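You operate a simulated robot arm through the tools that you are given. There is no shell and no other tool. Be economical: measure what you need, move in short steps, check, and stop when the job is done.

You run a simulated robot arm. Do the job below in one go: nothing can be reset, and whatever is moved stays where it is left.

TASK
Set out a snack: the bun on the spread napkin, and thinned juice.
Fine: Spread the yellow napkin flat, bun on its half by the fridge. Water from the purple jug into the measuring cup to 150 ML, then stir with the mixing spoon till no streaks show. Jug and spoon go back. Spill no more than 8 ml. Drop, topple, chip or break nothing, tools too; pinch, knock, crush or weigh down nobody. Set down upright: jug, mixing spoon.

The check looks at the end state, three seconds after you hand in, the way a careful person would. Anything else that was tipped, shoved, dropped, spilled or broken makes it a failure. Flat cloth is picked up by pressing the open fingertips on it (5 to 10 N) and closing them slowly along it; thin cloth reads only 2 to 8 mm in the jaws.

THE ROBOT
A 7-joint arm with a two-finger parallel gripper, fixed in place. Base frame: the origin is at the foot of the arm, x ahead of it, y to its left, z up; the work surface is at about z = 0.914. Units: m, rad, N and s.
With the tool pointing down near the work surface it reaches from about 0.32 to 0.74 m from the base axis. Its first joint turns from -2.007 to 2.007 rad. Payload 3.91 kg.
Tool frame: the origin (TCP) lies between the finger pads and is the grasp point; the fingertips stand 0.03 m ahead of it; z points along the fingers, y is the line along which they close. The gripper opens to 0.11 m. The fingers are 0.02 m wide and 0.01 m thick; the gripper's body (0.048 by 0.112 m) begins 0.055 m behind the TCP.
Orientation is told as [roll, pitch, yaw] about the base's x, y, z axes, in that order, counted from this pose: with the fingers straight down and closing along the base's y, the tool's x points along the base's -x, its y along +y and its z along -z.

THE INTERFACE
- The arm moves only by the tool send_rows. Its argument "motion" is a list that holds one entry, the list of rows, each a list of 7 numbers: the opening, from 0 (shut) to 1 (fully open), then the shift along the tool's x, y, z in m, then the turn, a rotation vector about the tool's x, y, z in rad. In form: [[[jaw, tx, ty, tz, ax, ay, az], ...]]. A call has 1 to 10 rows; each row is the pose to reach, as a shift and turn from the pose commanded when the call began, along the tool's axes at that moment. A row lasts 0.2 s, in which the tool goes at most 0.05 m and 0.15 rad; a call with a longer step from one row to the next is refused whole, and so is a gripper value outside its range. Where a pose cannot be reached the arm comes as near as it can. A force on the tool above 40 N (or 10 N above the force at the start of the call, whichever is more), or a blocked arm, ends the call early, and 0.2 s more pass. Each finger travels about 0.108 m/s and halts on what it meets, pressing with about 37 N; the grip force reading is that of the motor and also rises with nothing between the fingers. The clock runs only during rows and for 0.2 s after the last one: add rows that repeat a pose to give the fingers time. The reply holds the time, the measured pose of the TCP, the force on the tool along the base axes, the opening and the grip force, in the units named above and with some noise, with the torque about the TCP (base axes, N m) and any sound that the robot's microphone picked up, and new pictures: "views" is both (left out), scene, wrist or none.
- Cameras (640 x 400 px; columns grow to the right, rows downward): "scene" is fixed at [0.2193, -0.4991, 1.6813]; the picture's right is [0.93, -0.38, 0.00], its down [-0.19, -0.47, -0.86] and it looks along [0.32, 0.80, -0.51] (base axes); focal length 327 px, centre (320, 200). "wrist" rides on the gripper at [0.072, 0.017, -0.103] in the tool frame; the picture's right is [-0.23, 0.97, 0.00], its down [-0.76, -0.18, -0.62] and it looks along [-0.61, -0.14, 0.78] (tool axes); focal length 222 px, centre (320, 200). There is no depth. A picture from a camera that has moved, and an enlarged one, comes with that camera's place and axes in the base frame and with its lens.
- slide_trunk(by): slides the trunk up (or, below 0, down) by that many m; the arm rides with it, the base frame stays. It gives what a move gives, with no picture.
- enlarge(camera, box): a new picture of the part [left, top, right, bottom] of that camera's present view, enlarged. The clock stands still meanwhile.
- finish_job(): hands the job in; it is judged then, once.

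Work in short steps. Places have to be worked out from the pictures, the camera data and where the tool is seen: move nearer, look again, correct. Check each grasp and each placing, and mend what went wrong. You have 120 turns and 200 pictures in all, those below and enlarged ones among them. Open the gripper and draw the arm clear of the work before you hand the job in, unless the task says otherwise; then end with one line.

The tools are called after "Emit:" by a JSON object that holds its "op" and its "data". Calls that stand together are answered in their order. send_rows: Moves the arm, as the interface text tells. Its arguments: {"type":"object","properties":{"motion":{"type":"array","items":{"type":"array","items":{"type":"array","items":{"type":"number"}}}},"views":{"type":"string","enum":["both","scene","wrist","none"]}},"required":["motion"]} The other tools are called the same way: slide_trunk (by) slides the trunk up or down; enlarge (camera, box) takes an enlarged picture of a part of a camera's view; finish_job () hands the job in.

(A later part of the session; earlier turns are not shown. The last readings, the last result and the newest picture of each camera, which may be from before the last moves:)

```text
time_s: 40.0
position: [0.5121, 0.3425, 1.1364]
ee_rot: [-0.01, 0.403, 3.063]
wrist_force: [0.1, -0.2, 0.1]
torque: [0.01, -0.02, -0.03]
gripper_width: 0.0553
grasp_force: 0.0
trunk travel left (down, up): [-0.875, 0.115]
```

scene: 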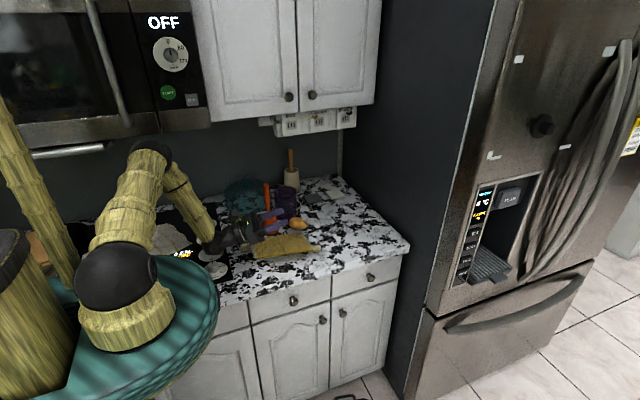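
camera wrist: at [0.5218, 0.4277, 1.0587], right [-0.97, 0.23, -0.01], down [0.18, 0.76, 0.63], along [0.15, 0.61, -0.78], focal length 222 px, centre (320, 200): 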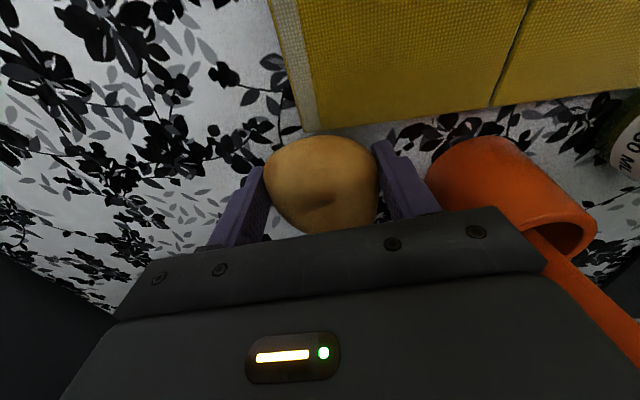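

Emit:
{"op": "send_rows", "data": {"motion": [[[0.5, 0, 0, 0.02, 0, -0.12, -0.01], [0.5, 0, 0, 0.045, 0, -0.24, -0.03], [0.5, 0, 0, 0.07, 0, -0.36, -0.05], [0.5, 0.001, 0, 0.095, 0, -0.48, -0.06], [0.5, 0.0026, -0.0025, 0.116, 0, -0.6, -0.07], [0.5, 0.0026, -0.0025, 0.116, 0, -0.6, -0.07]]], "views": "wrist"}}

Emit:
{"op": "enlarge", "data": {"camera": "scene", "box": [265, 205, 335, 275]}}

```text
time_s: 41.4
position: [0.56, 0.3443, 1.0302]
ee_rot: [-0.001, -0.194, 3.137]
wrist_force: [-0.4, -0.1, 0.8]
torque: [0.0, -0.01, -0.01]
gripper_width: 0.0547
grasp_force: 0.1
trunk travel left (down, up): [-0.875, 0.115]
camera wrist: at [0.6517, 0.325, 1.118], right [-0.23, -0.97, 0.04], down [-0.63, 0.18, 0.76], along [-0.75, 0.15, -0.65], focal length 222 px, centre (320, 200)
```

wrist: 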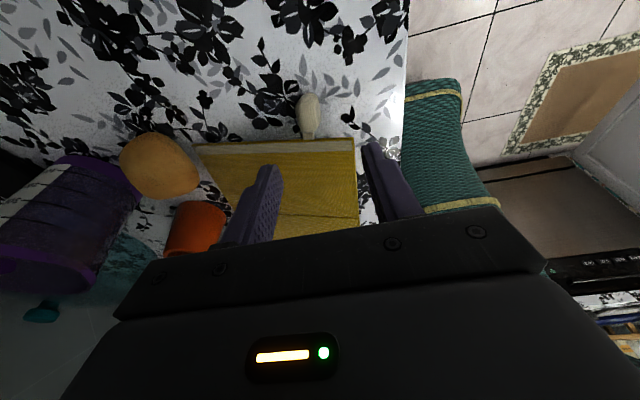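

```text
5.71 times, centred on (300, 240) of scene
camera zoom: at [0.2193, -0.4991, 1.6813], right [0.93, -0.38, 0.0], down [-0.19, -0.47, -0.86], along [0.32, 0.8, -0.51], focal length 1869 px, centre (434, -29)
```

zoom: 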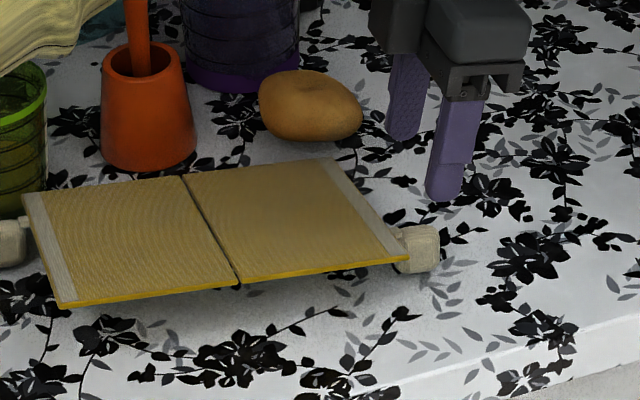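

Tassel at about (0.552, 0.352) with the tool tilted 11°. Descend and close.

Emit:
{"op": "send_rows", "data": {"motion": [[[0.5, 0.004, -0.006, 0.025, 0, 0, 0], [0.5, 0.008, -0.006, 0.053, 0, 0, 0], [0.5, 0.0115, -0.006, 0.0793, 0, 0, 0], [0.35, 0.0115, -0.006, 0.0793, 0, 0, 0], [0.2, 0.0115, -0.006, 0.0793, 0, 0, 0], [0.1, 0.0115, -0.006, 0.0793, 0, 0, 0], [0.1, 0.0115, -0.006, 0.0793, 0, 0, 0], [0.1, 0.0115, -0.006, 0.0793, 0, 0, 0]]], "views": "wrist"}}

```text
time_s: 43.2
position: [0.5552, 0.352, 0.9506]
ee_rot: [-0.001, -0.194, 3.136]
wrist_force: [0.1, -0.7, 0.6]
torque: [0.03, -0.05, 0.01]
gripper_width: 0.0172
grasp_force: 37.3
trunk travel left (down, up): [-0.875, 0.115]
camera wrist: at [0.6473, 0.3332, 1.0386], right [-0.23, -0.97, 0.04], down [-0.63, 0.18, 0.76], along [-0.75, 0.14, -0.65], focal length 222 px, centre (320, 200)
```

wrist: 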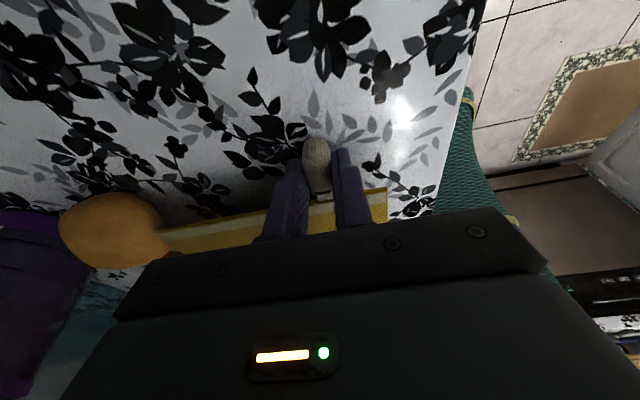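

Gripped (17 mm). Lift straight up 22 cm so the other half hangs free.

Emit:
{"op": "send_rows", "data": {"motion": [[[0.1, -0.0071, 0, -0.036, 0, 0, 0], [0.1, -0.0142, 0, -0.072, 0, 0, 0], [0.1, -0.0212, 0, -0.108, 0, 0, 0], [0.1, -0.0283, 0, -0.144, 0, 0, 0], [0.1, -0.0354, 0, -0.18, 0, 0, 0], [0.1, -0.0425, 0, -0.216, 0, 0, 0], [0.1, -0.0425, 0, -0.216, 0, 0, 0]]], "views": "none"}}

Emit:
{"op": "enlarge", "data": {"camera": "scene", "box": [215, 145, 345, 275]}}

```text
time_s: 44.8
position: [0.5566, 0.3509, 1.1712]
ee_rot: [-0.001, -0.195, 3.137]
wrist_force: [0.6, 0.1, -1.0]
torque: [0.01, -0.04, -0.02]
gripper_width: 0.0168
grasp_force: 37.0
trunk travel left (down, up): [-0.875, 0.115]
```

```text
3.08 times, centred on (280, 210) of scene
camera zoom: at [0.2193, -0.4991, 1.6813], right [0.93, -0.38, 0.0], down [-0.19, -0.47, -0.86], along [0.32, 0.8, -0.51], focal length 1006 px, centre (443, 169)
```

zoom: 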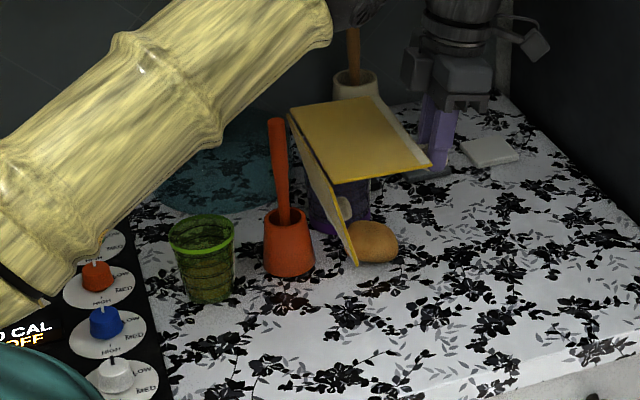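

Other half hangs. Now pitch the tool so the held half stands upright above the fold, moving over x≈0.45.

Emit:
{"op": "send_rows", "data": {"motion": [[[0.1, -0.005, 0, -0.003, 0, 0.145, 0], [0.1, -0.015, 0, -0.008, 0, 0.29, 0], [0.1, -0.027, 0, -0.01, 0, 0.435, 0], [0.1, -0.04, 0, -0.01, 0, 0.58, 0], [0.1, -0.053, 0, -0.01, 0, 0.725, 0], [0.1, -0.066, 0, -0.01, 0, 0.87, 0], [0.1, -0.079, 0, -0.01, 0, 1.015, 0], [0.1, -0.09, 0, -0.01, 0, 1.16, 0], [0.1, -0.1, 0, -0.009, 0, 1.305, 0], [0.1, -0.1108, 0, -0.0088, 0, 1.43, 0]]], "views": "none"}}

Emit:
{"op": "enlarge", "data": {"camera": "scene", "box": [205, 145, 335, 275]}}

```text
time_s: 47.0
position: [0.4472, 0.3518, 1.2012]
ee_rot: [-0.001, 1.238, 3.136]
wrist_force: [0.5, 0.1, -0.1]
torque: [0.01, -0.01, -0.04]
gripper_width: 0.0167
grasp_force: 37.1
trunk travel left (down, up): [-0.875, 0.115]
```

```text
3.08 times, centred on (270, 210) of scene
camera zoom: at [0.2193, -0.4991, 1.6813], right [0.93, -0.38, 0.0], down [-0.19, -0.47, -0.86], along [0.32, 0.8, -0.51], focal length 1006 px, centre (474, 169)
```

zoom: 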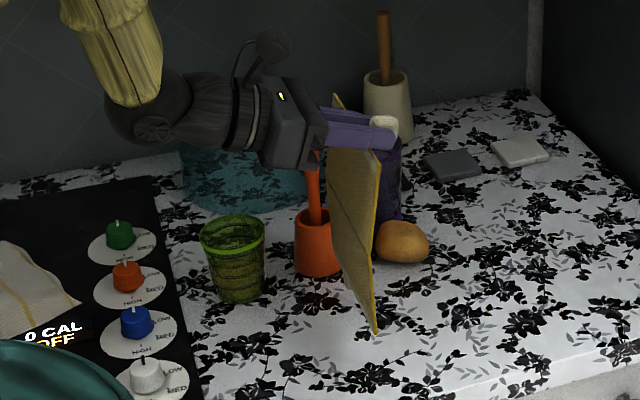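

The sheet hangs vertical with the lower edge already leaning to +x, as wanted. Lower 10 cm, slightly to -x and -y.

Emit:
{"op": "send_rows", "data": {"motion": [[[0.1, -0.02, 0.003, 0.0037, 0, 0, 0], [0.1, -0.04, 0.006, 0.0074, 0, 0, 0], [0.1, -0.06, 0.009, 0.011, 0, 0, 0], [0.1, -0.08, 0.012, 0.0148, 0, 0, 0], [0.1, -0.0994, 0.015, 0.0185, 0, 0, 0], [0.1, -0.0994, 0.015, 0.0185, 0, 0, 0]]], "views": "none"}}

Emit:
{"op": "enlarge", "data": {"camera": "scene", "box": [225, 165, 345, 275]}}

```text
time_s: 48.4
position: [0.432, 0.3355, 1.1018]
ee_rot: [0.0, 1.235, 3.138]
wrist_force: [0.5, 0.3, 0.4]
torque: [0.0, 0.03, 0.01]
gripper_width: 0.0169
grasp_force: 36.7
trunk travel left (down, up): [-0.875, 0.115]
```

```text
3.64 times, centred on (285, 220) of scene
camera zoom: at [0.2193, -0.4991, 1.6813], right [0.93, -0.38, 0.0], down [-0.19, -0.47, -0.86], along [0.32, 0.8, -0.51], focal length 1189 px, centre (447, 127)
```

zoom: 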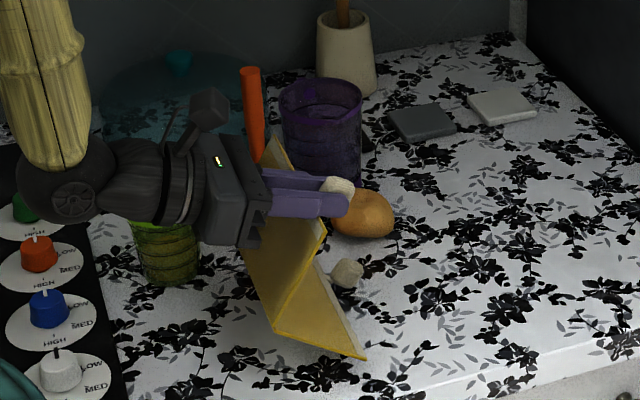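

Folding the right way, fold now near (0.39, 0.99). Pitch further so the held half passes vertical.

Emit:
{"op": "send_rows", "data": {"motion": [[[0.1, -0.002, 0, -0.005, 0, 0.14, 0], [0.1, -0.003, 0, -0.01, 0, 0.28, 0], [0.1, -0.005, 0, -0.015, 0, 0.42, 0], [0.1, -0.007, 0, -0.02, 0, 0.56, 0], [0.1, -0.008, 0, -0.0236, 0, 0.7, 0], [0.1, -0.008, 0, -0.0236, 0, 0.7, 0]]], "views": "scene"}}

Emit:
{"op": "enlarge", "data": {"camera": "scene", "box": [205, 165, 325, 275]}}

```text
time_s: 49.8
position: [0.4078, 0.3359, 1.1024]
ee_rot: [-3.142, 1.203, -0.005]
wrist_force: [-0.8, 0.1, -0.3]
torque: [-0.03, -0.02, -0.02]
gripper_width: 0.0166
grasp_force: 37.3
trunk travel left (down, up): [-0.875, 0.115]
```

scene: 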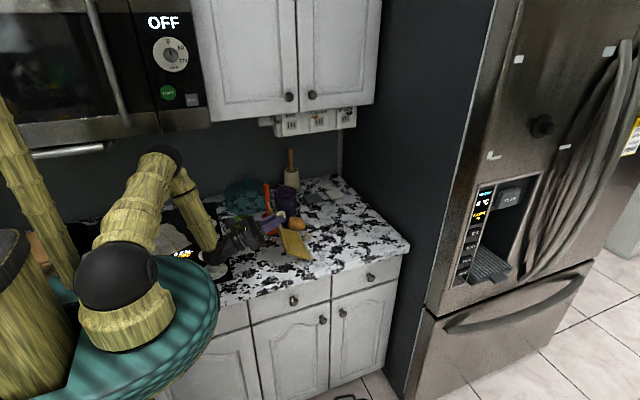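

```text
3.64 times, centred on (265, 220) of scene
camera zoom: at [0.2193, -0.4991, 1.6813], right [0.93, -0.38, 0.0], down [-0.19, -0.47, -0.86], along [0.32, 0.8, -0.51], focal length 1189 px, centre (520, 127)
```

zoom: 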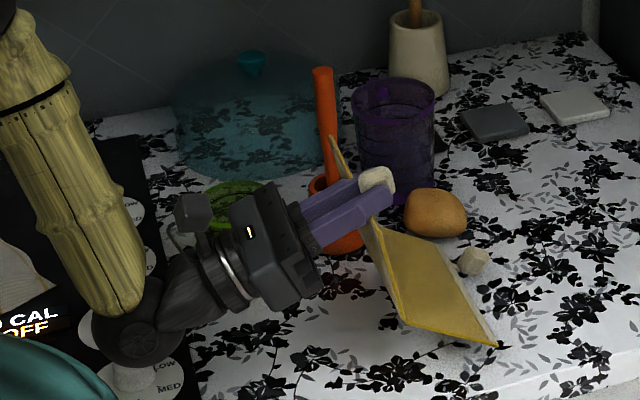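

The held half now leans about 104°, past vertical. I ease down a little, then open and lift away briskly so it falls over to -x beneath the gripper.

Emit:
{"op": "send_rows", "data": {"motion": [[[0.1, -0.0129, 0.005, 0.0058, 0, 0, 0], [0.1, -0.0258, 0.01, 0.0115, 0, 0, 0], [0.1, -0.0258, 0.01, 0.0115, 0, 0, 0], [0.5, -0.0212, 0.01, 0.0133, 0, 0, 0], [0.5, 0.0208, 0.01, 0.0294, 0, 0, 0], [0.5, 0.063, 0.01, 0.0456, 0, 0, 0], [0.5, 0.105, 0.01, 0.0617, 0, 0, 0], [0.5, 0.105, 0.01, 0.0617, 0, 0, 0]]], "views": "none"}}

Emit:
{"op": "enlarge", "data": {"camera": "scene", "box": [205, 165, 325, 275]}}

```text
time_s: 51.6
position: [0.427, 0.3262, 1.2235]
ee_rot: [3.139, 1.205, -0.008]
wrist_force: [-0.8, 0.2, -0.1]
torque: [0.04, -0.04, 0.04]
gripper_width: 0.0551
grasp_force: 0.0
trunk travel left (down, up): [-0.875, 0.115]
```

```text
3.64 times, centred on (265, 220) of scene
camera zoom: at [0.2193, -0.4991, 1.6813], right [0.93, -0.38, 0.0], down [-0.19, -0.47, -0.86], along [0.32, 0.8, -0.51], focal length 1189 px, centre (520, 127)
```

zoom: 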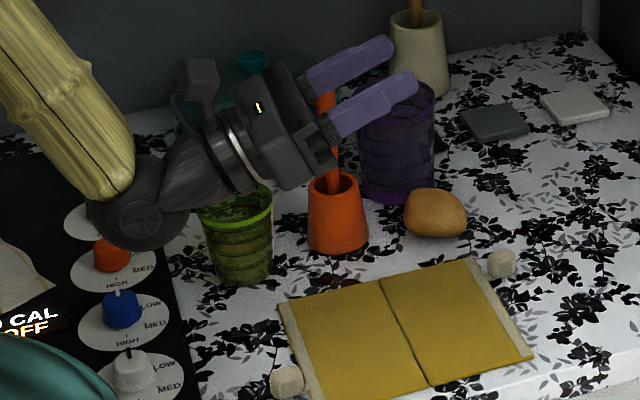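

The napkin now lies flat, right side up. Unwind the wrist to vertical.

Emit:
{"op": "send_rows", "data": {"motion": [[[0.7, 0, 0, 0.005, 0, -0.145, 0], [0.9, 0, 0, 0.01, 0, -0.29, 0], [1, 0, 0, 0.015, 0, -0.435, 0], [1, 0, 0, 0.02, 0, -0.58, 0], [1, 0, 0, 0.03, 0, -0.725, 0], [1, 0, 0, 0.04, 0, -0.87, 0], [1, 0, 0, 0.05, 0, -1.015, 0], [1, 0, 0, 0.06, 0, -1.16, 0], [1, 0, 0, 0.07, 0, -1.305, 0], [1, 0, 0, 0.08, 0, -1.45, 0]]], "views": "none"}}

```text
time_s: 53.8
position: [0.504, 0.3246, 1.2511]
ee_rot: [-0.001, 0.483, 3.135]
wrist_force: [-0.1, 0.7, 0.4]
torque: [0.0, 0.0, 0.0]
gripper_width: 0.1101
grasp_force: 0.0
trunk travel left (down, up): [-0.875, 0.115]
```

Emit:
{"op": "send_rows", "data": {"motion": [[[1, 0, 0, 0.01, 0, -0.12, 0], [1, 0, 0, 0.02, 0, -0.24, 0], [1, 0, 0, 0.03, 0, -0.36, 0], [1, 0, 0, 0.03, 0, -0.483, 0]]], "views": "none"}}

Emit:
{"op": "send_rows", "data": {"motion": [[[1, 0, 0, 0.01, 0, 0, 0.15], [1, 0, -0.015, 0.02, 0, 0, 0.3], [1, 0, -0.03, 0.03, 0, 0, 0.45], [1, 0, -0.05, 0.04, 0, 0, 0.6], [1, 0, -0.07, 0.05, 0, 0, 0.75], [1, 0, -0.09, 0.06, 0, 0, 0.9], [1, 0, -0.11, 0.07, 0, 0, 1.05], [1, 0, -0.12, 0.08, 0, 0, 1.2], [1, 0, -0.12, 0.09, 0, 0, 1.35], [1, 0, -0.12, 0.1, 0, 0, 1.5]]], "views": "wrist"}}

Emit:
{"op": "enlarge", "data": {"camera": "scene", "box": [225, 195, 325, 275]}}

```text
time_s: 54.8
position: [0.5175, 0.3251, 1.2232]
ee_rot: [0.0, 0.0, 3.135]
wrist_force: [0.1, -0.4, 0.6]
torque: [0.0, -0.03, -0.02]
gripper_width: 0.1102
grasp_force: 0.2
trunk travel left (down, up): [-0.875, 0.115]
```

```text
time_s: 57.0
position: [0.517, 0.4455, 1.1223]
ee_rot: [-0.003, 0.0, 1.636]
wrist_force: [0.1, 0.3, -0.2]
torque: [0.03, 0.0, -0.01]
gripper_width: 0.1101
grasp_force: 0.0
trunk travel left (down, up): [-0.875, 0.115]
camera wrist: at [0.5051, 0.3713, 1.2265], right [-0.99, 0.16, 0.0], down [0.13, 0.77, 0.62], along [0.11, 0.61, -0.78], focal length 222 px, centre (320, 200)
```

wrist: 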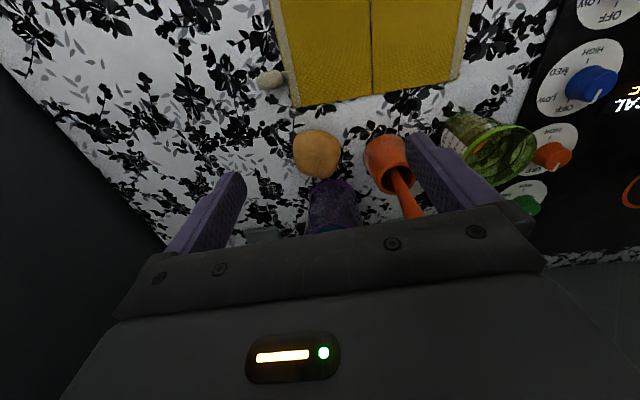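

```text
5.00 times, centred on (275, 235) of scene
camera zoom: at [0.2193, -0.4991, 1.6813], right [0.93, -0.38, 0.0], down [-0.19, -0.47, -0.86], along [0.32, 0.8, -0.51], focal length 1635 px, centre (545, 25)
```

zoom: 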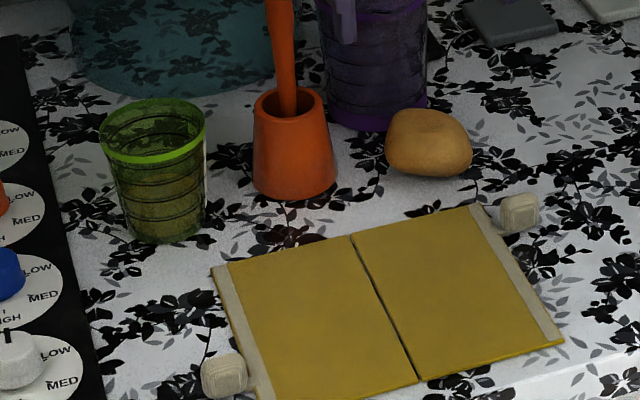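

Napkin now spans x≈0.35–0.555, y≈0.28–0.452, fold x≈0.452. Back to the bun at (0.538, 0.502).

Emit:
{"op": "send_rows", "data": {"motion": [[[1, -0.02, -0.012, 0.03, 0, 0, 0.03], [1, -0.04, -0.02, 0.06, 0, 0, 0.06], [1, -0.055, -0.0247, 0.09, 0, 0, 0.066], [1, -0.055, -0.0247, 0.12, 0, 0, 0.066], [1, -0.055, -0.0247, 0.15, 0, 0, 0.066], [1, -0.055, -0.0247, 0.169, 0, 0, 0.066], [0.8, -0.055, -0.0247, 0.169, 0, 0, 0.066], [0.65, -0.055, -0.0247, 0.169, 0, 0, 0.066], [0.52, -0.055, -0.0247, 0.169, 0, 0, 0.066], [0.5, -0.055, -0.0247, 0.169, 0, 0, 0.066]]], "views": "wrist"}}

```text
time_s: 59.2
position: [0.5379, 0.5008, 0.9531]
ee_rot: [-0.004, 0.001, 1.571]
wrist_force: [-0.9, 0.1, 0.2]
torque: [-0.01, 0.05, -0.01]
gripper_width: 0.0672
grasp_force: 37.0
trunk travel left (down, up): [-0.875, 0.115]
camera wrist: at [0.5214, 0.4277, 1.0576], right [-0.97, 0.23, 0.0], down [0.18, 0.76, 0.62], along [0.14, 0.61, -0.78], focal length 222 px, centre (320, 200)
```

wrist: 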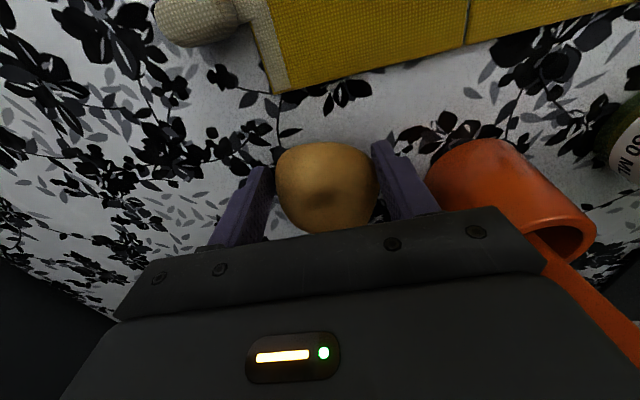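

Emit:
{"op": "send_rows", "data": {"motion": [[[0.5, 0, 0, -0.03, 0, 0, 0], [0.5, 0, 0, -0.055, 0, 0, 0], [0.5, 0.035, 0.01, -0.06, 0, 0, 0], [0.5, 0.07, 0.02, -0.06, 0, 0, 0], [0.5, 0.105, 0.03, -0.06, 0, 0, 0], [0.5, 0.135, 0.035, -0.06, 0, 0, 0], [0.5, 0.135, 0.035, -0.04, 0, 0, 0], [0.5, 0.135, 0.035, -0.02, 0, 0, 0], [0.5, 0.135, 0.035, -0.012, 0, 0, 0]]], "views": "wrist"}}

```text
time_s: 61.2
position: [0.5054, 0.3666, 0.9661]
ee_rot: [-0.004, 0.0, 1.571]
wrist_force: [0.4, 0.4, -1.2]
torque: [-0.01, 0.02, -0.02]
gripper_width: 0.0665
grasp_force: 37.4
trunk travel left (down, up): [-0.875, 0.115]
camera wrist: at [0.4886, 0.2933, 1.0703], right [-0.97, 0.23, 0.0], down [0.18, 0.76, 0.62], along [0.14, 0.61, -0.78], focal length 222 px, centre (320, 200)
```

wrist: 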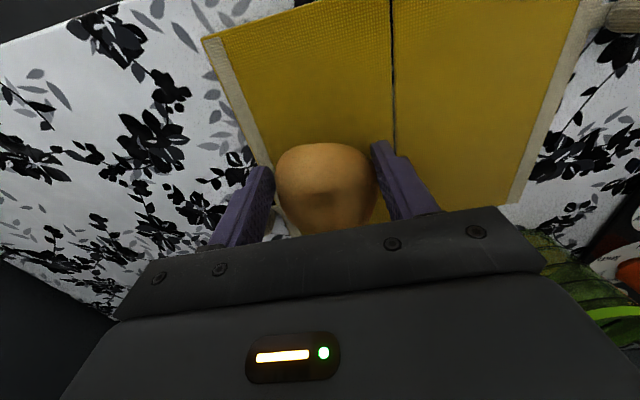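

No contact yet at z=0.966, which shows the napkin is flat on the worktop. Lower the last 9 mm slowly and release.

Emit:
{"op": "send_rows", "data": {"motion": [[[0.5, 0, 0, 0.004, 0, 0, 0], [0.5, 0, 0, 0.008, 0, 0, 0], [0.5, 0, 0, 0.0095, 0, 0, 0], [0.65, 0, 0, 0.0095, 0, 0, 0], [0.8, 0, 0, 0.0095, 0, 0, 0], [0.95, 0, 0, 0.0095, 0, 0, 0], [0.95, 0, 0, -0.02, 0, 0, 0], [0.95, 0, 0, -0.06, 0, 0, 0], [0.95, 0, 0, -0.1, 0, 0, 0]]], "views": "wrist"}}

Emit:
{"op": "enlarge", "data": {"camera": "scene", "box": [225, 185, 335, 275]}}

```text
time_s: 63.2
position: [0.5024, 0.3656, 1.0657]
ee_rot: [-0.004, 0.0, 1.571]
wrist_force: [0.1, -0.2, -0.2]
torque: [0.02, -0.02, -0.03]
gripper_width: 0.1045
grasp_force: 0.1
trunk travel left (down, up): [-0.875, 0.115]
camera wrist: at [0.4863, 0.293, 1.1702], right [-0.97, 0.23, 0.0], down [0.18, 0.76, 0.62], along [0.14, 0.61, -0.78], focal length 222 px, centre (320, 200)
```

wrist: 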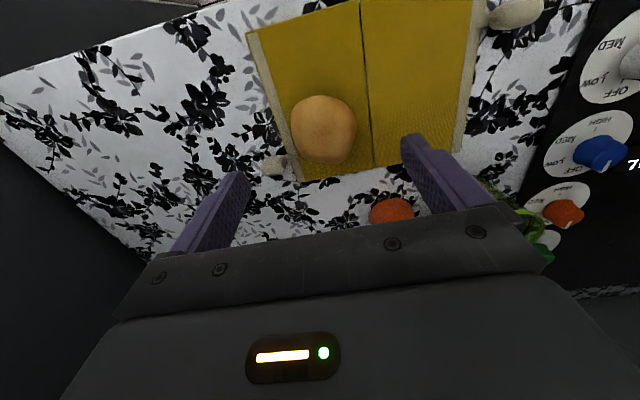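

```text
4.44 times, centred on (280, 230) of scene
camera zoom: at [0.2193, -0.4991, 1.6813], right [0.93, -0.38, 0.0], down [-0.19, -0.47, -0.86], along [0.32, 0.8, -0.51], focal length 1453 px, centre (498, 67)
```

zoom: 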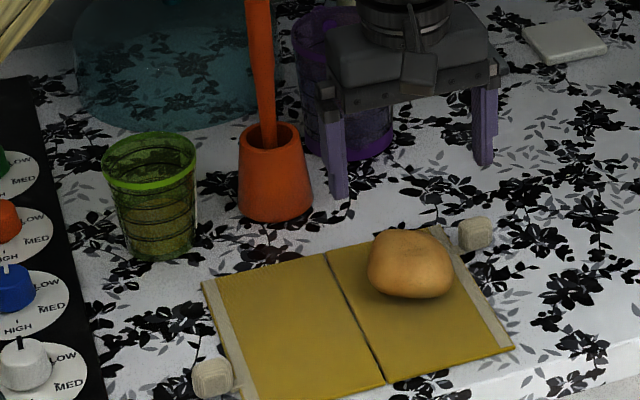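

Bun sits on the fridge-side half of the flat napkin. Next I look at the jug and cup from above (staying over spoon height).

Emit:
{"op": "send_rows", "data": {"motion": [[[1, 0, 0, -0.04, 0, 0, 0], [1, 0, 0, -0.08, 0, 0, 0], [1, -0.02, 0, -0.115, 0, 0, 0], [1, -0.06, 0, -0.13, 0, 0, 0], [1, -0.1, 0, -0.13, 0, 0, 0], [1, -0.14, 0, -0.13, 0, 0, 0], [1, -0.165, 0, -0.13, 0, 0, 0], [1, -0.165, 0, -0.13, 0, 0, 0]]], "views": "wrist"}}

Emit:
{"op": "enlarge", "data": {"camera": "wrist", "box": [220, 60, 560, 260]}}

Emit:
{"op": "enlarge", "data": {"camera": "scene", "box": [225, 170, 305, 250]}}

```text
time_s: 65.0
position: [0.5048, 0.5318, 1.1965]
ee_rot: [-0.004, 0.001, 1.569]
wrist_force: [0.4, -1.4, 0.1]
torque: [-0.03, 0.0, -0.03]
gripper_width: 0.1097
grasp_force: 0.0
trunk travel left (down, up): [-0.875, 0.115]
camera wrist: at [0.4885, 0.4584, 1.3006], right [-0.97, 0.23, 0.0], down [0.18, 0.76, 0.62], along [0.14, 0.61, -0.78], focal length 222 px, centre (320, 200)
```

wrist: 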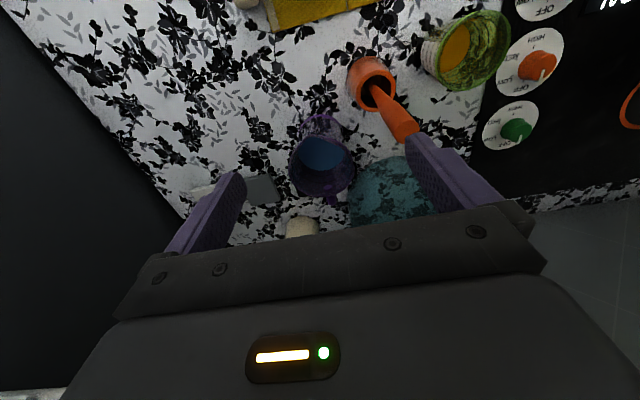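

```text
1.88 times, centred on (390, 160) of wrist
camera zoom: at [0.4885, 0.4584, 1.3006], right [-0.97, 0.23, 0.0], down [0.18, 0.76, 0.62], along [0.14, 0.61, -0.78], focal length 418 px, centre (188, 275)
```

zoom: 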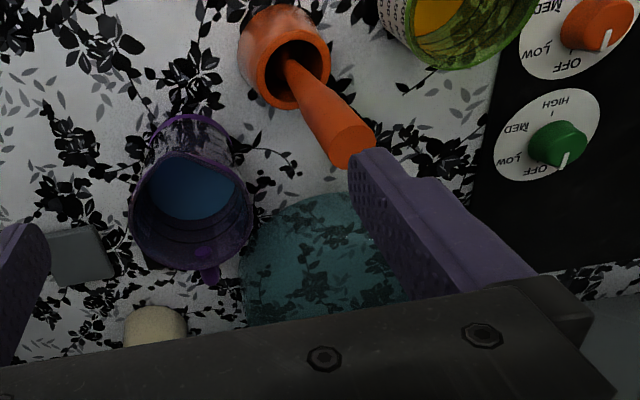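

```text
5.00 times, centred on (265, 210) of scene
camera zoom: at [0.2193, -0.4991, 1.6813], right [0.93, -0.38, 0.0], down [-0.19, -0.47, -0.86], along [0.32, 0.8, -0.51], focal length 1635 px, centre (595, 150)
```

zoom: 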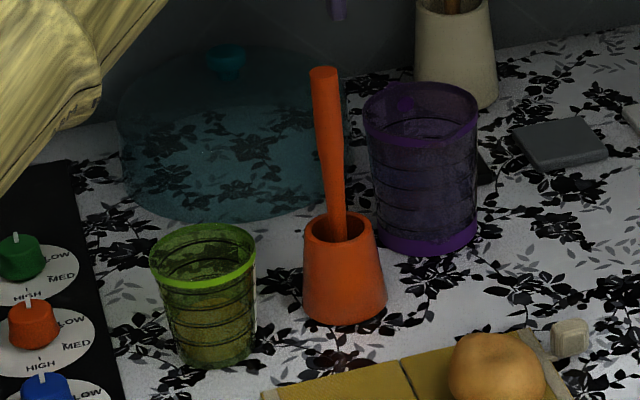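

The jug is a handle-less tapered beaker with a lip toward +y, centre about (0.524, 0.63), rim z≈1.0, so I'll take it with a near-horizontal tool heading +y. I tilt the tool nose-up at height and look.

Emit:
{"op": "send_rows", "data": {"motion": [[[1, 0.005, -0.005, 0, 0, -0.14, 0], [1, 0.01, -0.01, 0, 0, -0.28, 0], [1, 0.015, -0.015, 0, 0, -0.42, 0], [1, 0.02, -0.02, 0, 0, -0.56, 0], [1, 0.025, -0.025, 0, 0, -0.7, 0], [1, 0.03, -0.03, 0.01, 0, -0.84, 0], [1, 0.03, -0.035, 0.02, 0, -0.98, 0], [1, 0.03, -0.035, 0.03, 0, -1.12, 0], [1, 0.03, -0.035, 0.04, 0, -1.12, 0]]], "views": "both"}}

```text
time_s: 67.0
position: [0.5374, 0.5016, 1.1576]
ee_rot: [-0.01, -1.121, 1.581]
wrist_force: [0.3, -0.8, 0.5]
torque: [0.0, 0.02, 0.01]
gripper_width: 0.11
grasp_force: 0.0
trunk travel left (down, up): [-0.875, 0.115]
camera wrist: at [0.5216, 0.3763, 1.1373], right [-0.97, 0.1, 0.2], down [0.17, -0.23, 0.96], along [0.14, 0.97, 0.21], focal length 222 px, centre (320, 200)
```

scene: 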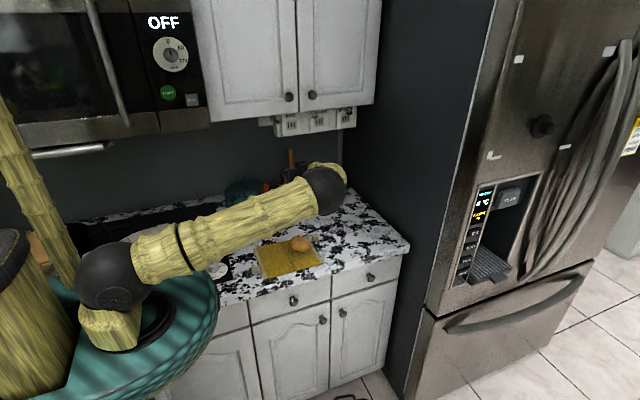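
wrist: 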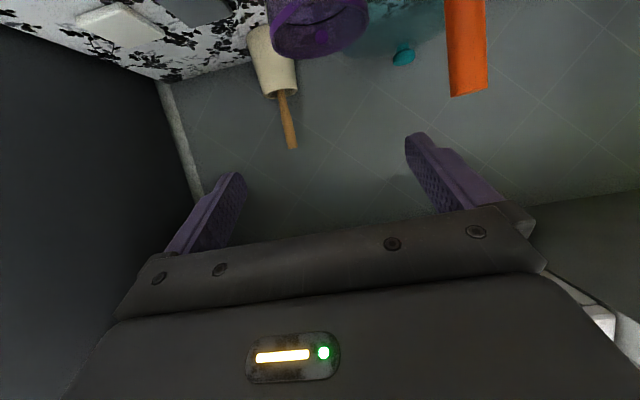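

Lower 8 cm to see the jug better and check the arm's clearance.

Emit:
{"op": "send_rows", "data": {"motion": [[[1, 0.024, 0, 0.0117, 0, 0, 0], [1, 0.048, 0, 0.0233, 0, 0, 0], [1, 0.072, 0, 0.035, 0, 0, 0], [1, 0.072, 0, 0.035, 0, 0, 0]]], "views": "both"}}

Emit:
{"op": "enlarge", "data": {"camera": "wrist", "box": [220, 0, 500, 175]}}

```text
time_s: 68.0
position: [0.5369, 0.5016, 1.0782]
ee_rot: [-0.009, -1.12, 1.579]
wrist_force: [-1.0, 0.5, 0.7]
torque: [0.01, -0.03, 0.03]
gripper_width: 0.1101
grasp_force: 0.1
trunk travel left (down, up): [-0.875, 0.115]
camera wrist: at [0.5217, 0.3763, 1.058], right [-0.97, 0.1, 0.2], down [0.17, -0.23, 0.96], along [0.14, 0.97, 0.21], focal length 222 px, centre (320, 200)
```

scene: 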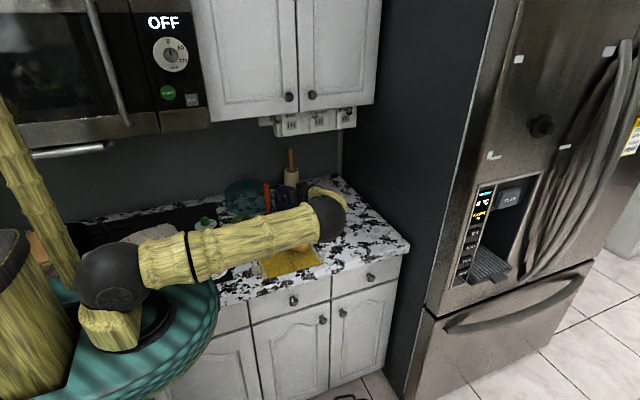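
wrist: 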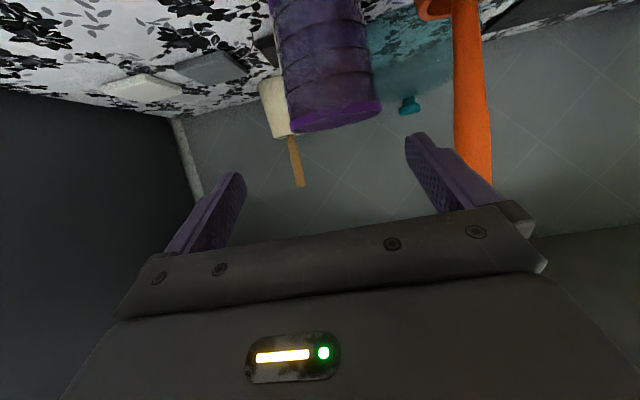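

```text
2.29 times, centred on (360, 88) of wrist
camera zoom: at [0.5217, 0.3763, 1.058], right [-0.97, 0.1, 0.2], down [0.17, -0.23, 0.96], along [0.14, 0.97, 0.21], focal length 508 px, centre (229, 457)
```

zoom: 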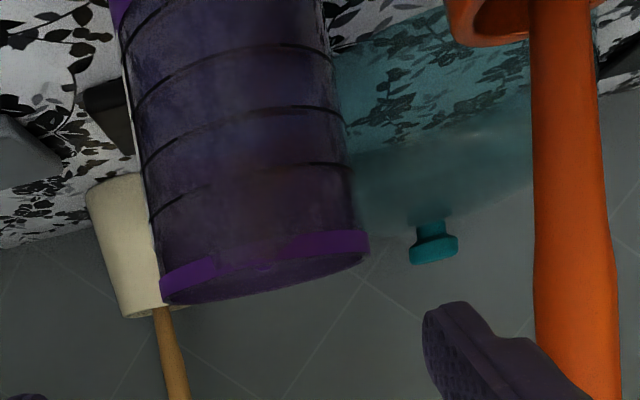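

The jug is about 95 mm across and its rim is z≈1.018; elbow room calls for a steeper approach. I go to a pre-grasp pose at 45°, 10 cm back along the axis from a grip just below the rim.

Emit:
{"op": "send_rows", "data": {"motion": [[[1, -0.005, 0.004, 0.008, 0, 0.11, 0], [1, -0.012, 0.008, 0.02, 0, 0.22, 0], [1, -0.02, 0.012, 0.034, 0, 0.335, 0], [1, -0.0284, 0.013, 0.0475, 0, 0.335, 0], [1, -0.0284, 0.013, 0.0475, 0, 0.335, 0]]], "views": "both"}}

Emit:
{"op": "enlarge", "data": {"camera": "wrist", "box": [200, 40, 480, 215]}}

```text
time_s: 69.2
position: [0.5256, 0.5574, 1.0807]
ee_rot: [-0.005, -0.783, 1.574]
wrist_force: [0.4, -0.3, 0.6]
torque: [0.01, 0.04, -0.03]
gripper_width: 0.1102
grasp_force: 0.0
trunk travel left (down, up): [-0.875, 0.115]
camera wrist: at [0.5096, 0.4326, 1.1043], right [-0.97, 0.16, 0.16], down [0.17, 0.1, 0.98], along [0.14, 0.98, -0.12], focal length 222 px, centre (320, 200)
```

scene: 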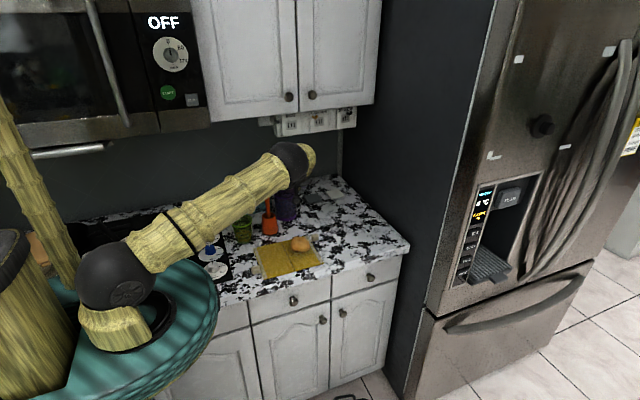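
wrist: 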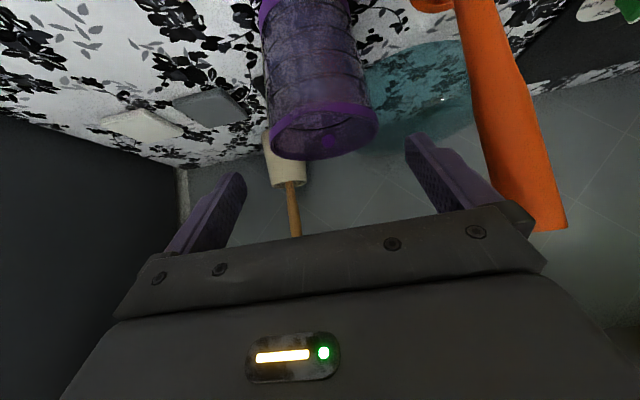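

```text
2.29 times, centred on (340, 128) of wrist
camera zoom: at [0.5096, 0.4326, 1.1043], right [-0.97, 0.16, 0.16], down [0.17, 0.1, 0.98], along [0.14, 0.98, -0.12], focal length 508 px, centre (274, 366)
```

zoom: 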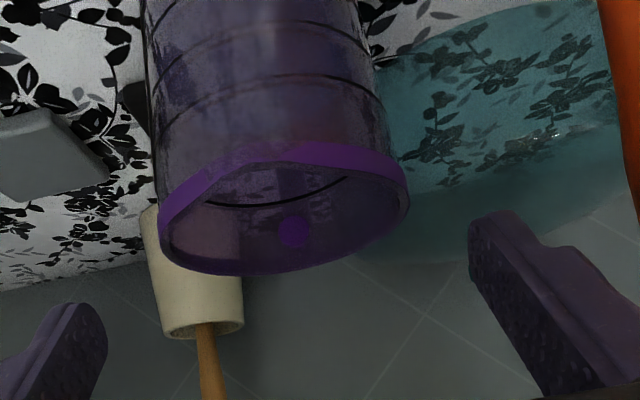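

Jug rim centre confirmed at (0.524, 0.63, 1.018), fingers straddle it. Advance 10 cm along the tool axis.

Emit:
{"op": "send_rows", "data": {"motion": [[[1, 0, 0.001, 0.02, 0, 0, 0], [1, 0, 0.001, 0.04, 0, 0, 0], [1, 0, 0.001, 0.06, 0, 0, 0], [1, 0, 0.001, 0.08, 0, 0, 0], [1, 0, 0.001, 0.098, 0, 0, 0], [1, 0, 0.001, 0.098, 0, 0, 0]]], "views": "wrist"}}

Emit:
{"op": "enlarge", "data": {"camera": "scene", "box": [235, 130, 345, 240]}}

```text
time_s: 70.6
position: [0.5244, 0.6245, 1.0117]
ee_rot: [-0.003, -0.785, 1.575]
wrist_force: [-0.4, -0.2, -0.2]
torque: [0.01, 0.0, 0.0]
gripper_width: 0.1099
grasp_force: 0.1
trunk travel left (down, up): [-0.875, 0.115]
camera wrist: at [0.5093, 0.4998, 1.0349], right [-0.97, 0.16, 0.16], down [0.17, 0.1, 0.98], along [0.14, 0.98, -0.12], focal length 222 px, centre (320, 200)
```

wrist: 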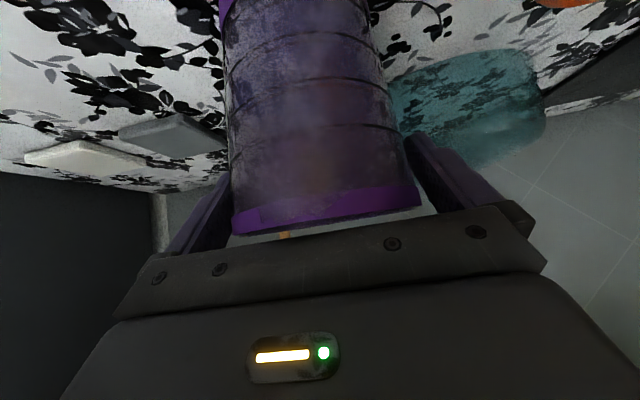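

```text
3.64 times, centred on (290, 185) of scene
camera zoom: at [0.2193, -0.4991, 1.6813], right [0.93, -0.38, 0.0], down [-0.19, -0.47, -0.86], along [0.32, 0.8, -0.51], focal length 1189 px, centre (429, 254)
```

zoom: 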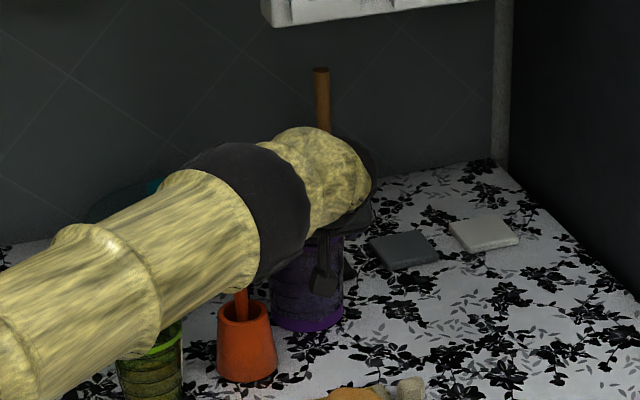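

Aligned and force-free. Close on the jug.

Emit:
{"op": "send_rows", "data": {"motion": [[[0.95, 0, 0, 0, 0, 0, 0], [0.9, 0, 0, 0, 0, 0, 0], [0.85, 0, 0, 0, 0, 0, 0], [0.8, 0, 0, 0, 0, 0, 0], [0.75, 0, 0, 0, 0, 0, 0], [0.75, 0, 0, 0, 0, 0, 0]]], "views": "wrist"}}

```text
time_s: 72.0
position: [0.5248, 0.6259, 1.0136]
ee_rot: [-0.005, -0.785, 1.574]
wrist_force: [-1.0, 0.0, 0.2]
torque: [0.07, 0.04, 0.0]
gripper_width: 0.0951
grasp_force: 37.4
trunk travel left (down, up): [-0.875, 0.115]
camera wrist: at [0.509, 0.5001, 1.0349], right [-0.97, 0.16, 0.16], down [0.17, 0.1, 0.98], along [0.14, 0.98, -0.12], focal length 222 px, centre (320, 200)
```

wrist: 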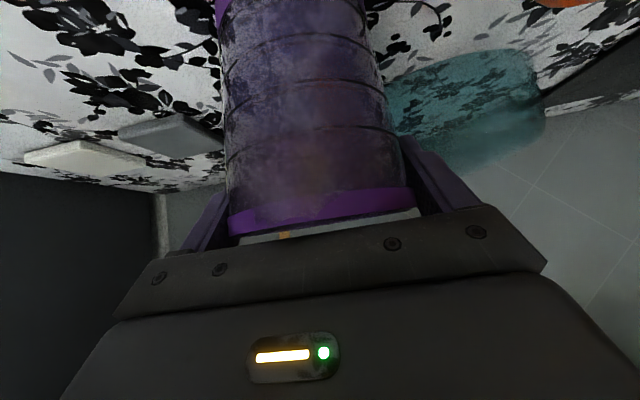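

Gripped at 95 mm. Lift straight up 12 cm smoothly.

Emit:
{"op": "send_rows", "data": {"motion": [[[0.75, -0.004, 0, -0.004, 0, 0, 0], [0.75, -0.012, 0, -0.012, 0, 0, 0], [0.75, -0.023, 0, -0.023, 0, 0, 0], [0.75, -0.036, 0, -0.036, 0, 0, 0], [0.75, -0.05, 0, -0.05, 0, 0, 0], [0.75, -0.064, 0, -0.064, 0, 0, 0], [0.75, -0.075, 0, -0.075, 0, 0, 0], [0.75, -0.083, 0, -0.083, 0, 0, 0], [0.75, -0.085, 0, -0.085, 0, 0, 0]]], "views": "both"}}

Emit:
{"op": "enlarge", "data": {"camera": "scene", "box": [215, 140, 345, 260]}}

```text
time_s: 74.0
position: [0.5236, 0.6256, 1.1315]
ee_rot: [-0.002, -0.783, 1.574]
wrist_force: [0.1, 0.2, -2.7]
torque: [-0.01, 0.0, 0.01]
gripper_width: 0.0949
grasp_force: 36.6
trunk travel left (down, up): [-0.875, 0.115]
camera wrist: at [0.5073, 0.5013, 1.1542], right [-0.97, 0.16, 0.16], down [0.17, 0.1, 0.98], along [0.14, 0.98, -0.12], focal length 222 px, centre (320, 200)
```

scene: 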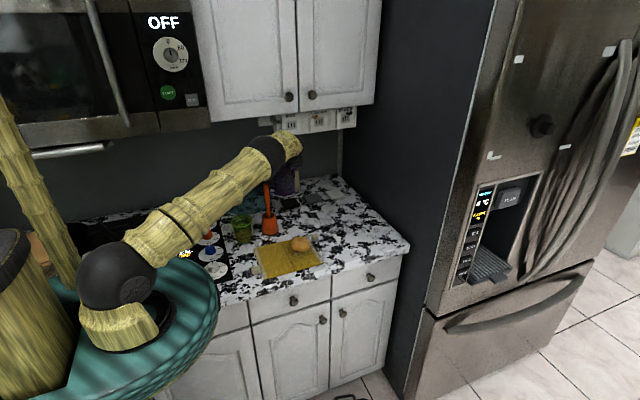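
wrist: 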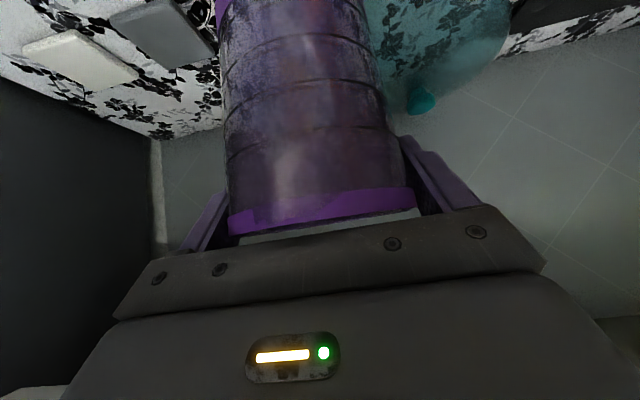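

```text
3.33 times, centred on (280, 200) of scene
camera zoom: at [0.2193, -0.4991, 1.6813], right [0.93, -0.38, 0.0], down [-0.19, -0.47, -0.86], along [0.32, 0.8, -0.51], focal length 1090 px, centre (453, 200)
```

zoom: 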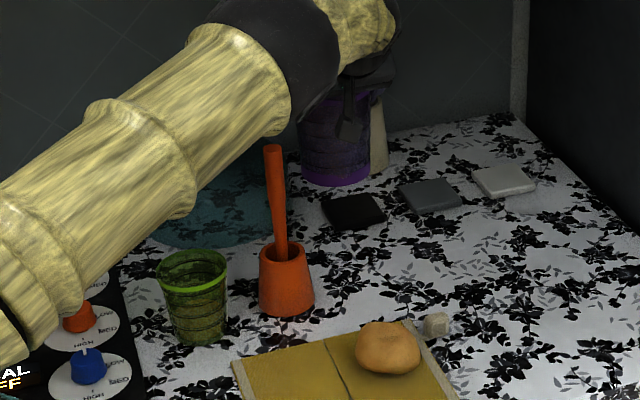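

Jug lifted (2.7 N). Now a strong zoom on the measuring cup to read its present level against its rings.

Emit:
{"op": "enlarge", "data": {"camera": "scene", "box": [228, 210, 260, 246]}}

```text
11.11 times, centred on (244, 228) of scene
camera zoom: at [0.2193, -0.4991, 1.6813], right [0.93, -0.38, 0.0], down [-0.19, -0.47, -0.86], along [0.32, 0.8, -0.51], focal length 3633 px, centre (1164, -111)
```

zoom: 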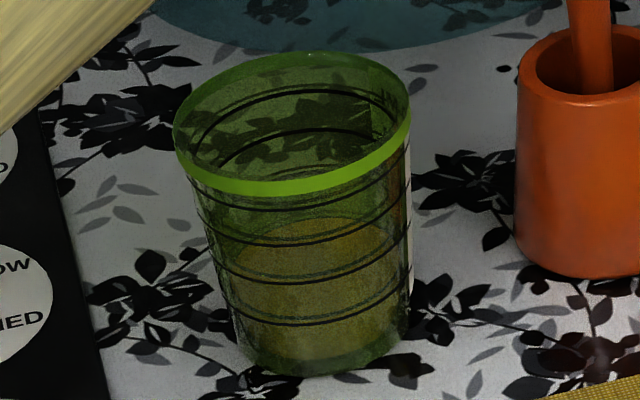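

The liquid's surface coincides with the second ring: about 100 ML now, so roughly 50 ml of water is needed (rings ≈15 mm apart). First carry the jug back (-y), clear of the spoon, then across to the cup.

Emit:
{"op": "send_rows", "data": {"motion": [[[0.75, 0.006, 0, -0.008, 0, 0, 0], [0.75, 0.018, 0, -0.023, 0, 0, 0], [0.75, 0.035, 0, -0.043, 0, 0, 0], [0.75, 0.055, 0, -0.067, 0, 0, 0], [0.75, 0.075, 0, -0.091, 0, 0, 0], [0.75, 0.095, 0, -0.115, 0, 0, 0], [0.75, 0.112, 0, -0.136, 0, 0, 0], [0.75, 0.124, 0, -0.151, 0, 0, 0], [0.75, 0.1313, 0, -0.1595, 0, 0, 0], [0.75, 0.1313, 0, -0.1595, 0, 0, 0]]], "views": "none"}}

Emit:
{"op": "send_rows", "data": {"motion": [[[0.75, 0, 0.008, 0, 0, 0, 0], [0.75, 0, 0.023, 0, 0, 0, 0], [0.75, 0, 0.045, 0, 0, 0, 0], [0.75, 0, 0.07, 0, 0, 0, 0], [0.75, 0, 0.097, 0, 0, 0, 0], [0.75, 0, 0.124, 0, 0, 0, 0], [0.75, 0, 0.15, 0, 0, 0, 0], [0.75, 0, 0.174, 0, 0, 0, 0], [0.75, 0, 0.192, 0, 0, 0, 0], [0.75, 0, 0.2016, 0, 0, 0, 0]]], "views": "both"}}

```text
time_s: 76.2
position: [0.5252, 0.4207, 1.1508]
ee_rot: [-0.004, -0.784, 1.575]
wrist_force: [-1.2, 0.2, -2.2]
torque: [-0.04, 0.02, 0.01]
gripper_width: 0.0949
grasp_force: 36.8
trunk travel left (down, up): [-0.875, 0.115]
```

```text
time_s: 78.4
position: [0.3226, 0.421, 1.1514]
ee_rot: [-0.005, -0.783, 1.574]
wrist_force: [-0.2, 0.2, -3.8]
torque: [0.0, -0.02, -0.03]
gripper_width: 0.095
grasp_force: 36.9
trunk travel left (down, up): [-0.875, 0.115]
camera wrist: at [0.3064, 0.295, 1.1738], right [-0.97, 0.16, 0.16], down [0.17, 0.1, 0.98], along [0.14, 0.98, -0.12], focal length 222 px, centre (320, 200)
```

scene: 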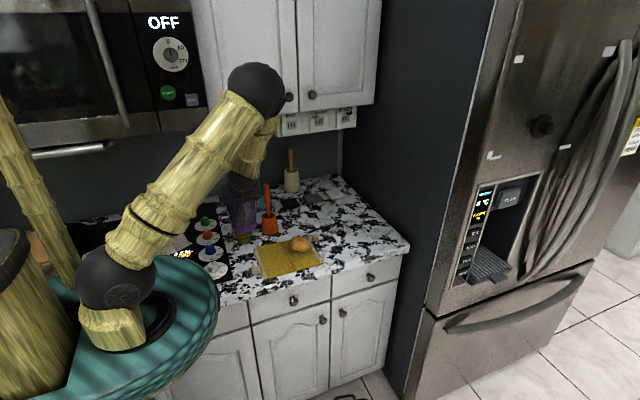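
wrist: 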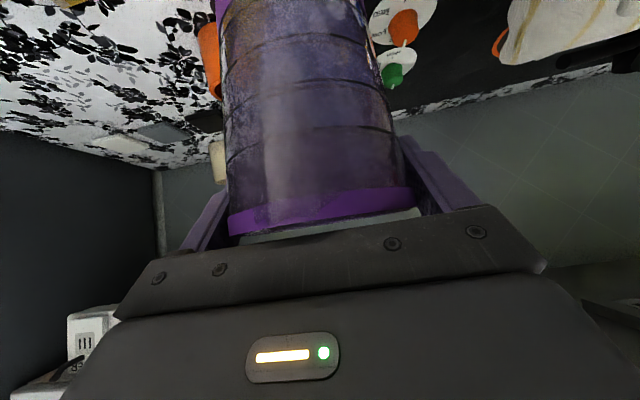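

Start tilting forward (pouring direction +y) to about 43°, which cannot spill yet for this weight, to see lip and water with the wrist camera.

Emit:
{"op": "send_rows", "data": {"motion": [[[0.75, 0.002, 0, 0.006, 0, 0.1, 0], [0.75, 0.005, 0, 0.014, 0, 0.22, 0], [0.75, 0.008, 0, 0.023, 0, 0.35, 0], [0.75, 0.011, 0, 0.032, 0, 0.48, 0], [0.75, 0.013, 0, 0.04, 0, 0.61, 0], [0.75, 0.0141, 0, 0.0424, 0, 0.7, 0], [0.75, 0.0141, 0, 0.0424, 0, 0.75, 0]]], "views": "both"}}

Emit:
{"op": "enlarge", "data": {"camera": "scene", "box": [215, 170, 285, 250]}}

```text
time_s: 80.0
position: [0.3233, 0.4415, 1.1128]
ee_rot: [-0.005, -0.034, 1.571]
wrist_force: [0.5, -0.5, -3.2]
torque: [0.1, 0.0, -0.02]
gripper_width: 0.095
grasp_force: 36.8
trunk travel left (down, up): [-0.875, 0.115]
camera wrist: at [0.3066, 0.3632, 1.2134], right [-0.97, 0.23, 0.0], down [0.18, 0.74, 0.65], along [0.15, 0.63, -0.76], focal length 222 px, centre (320, 200)
```

scene: 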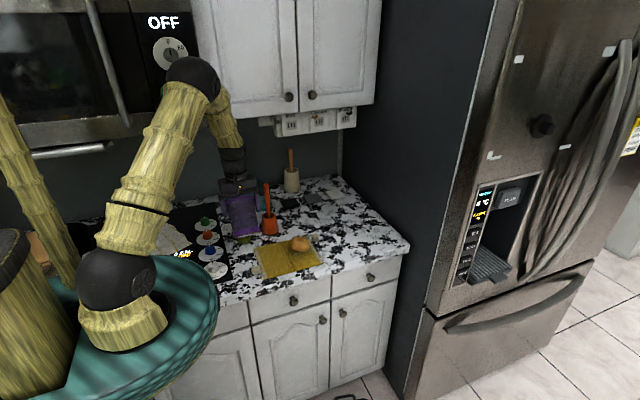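
wrist: 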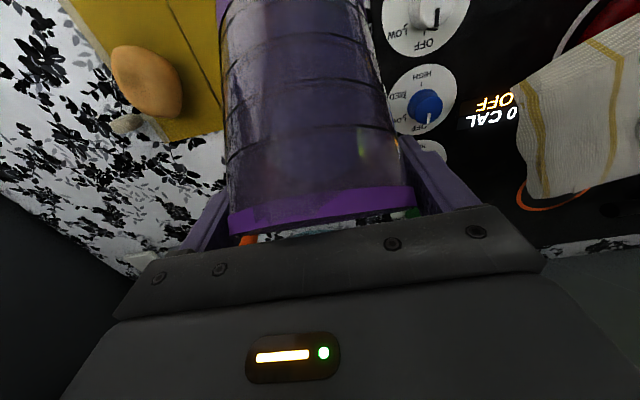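

```text
5.00 times, centred on (250, 210) of scene
camera zoom: at [0.2193, -0.4991, 1.6813], right [0.93, -0.38, 0.0], down [-0.19, -0.47, -0.86], along [0.32, 0.8, -0.51], focal length 1635 px, centre (670, 150)
```

zoom: 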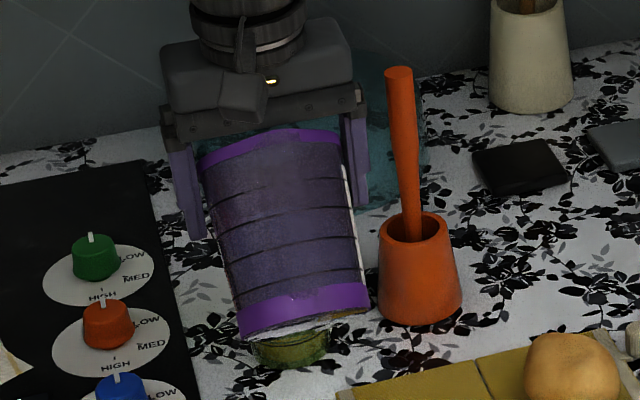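

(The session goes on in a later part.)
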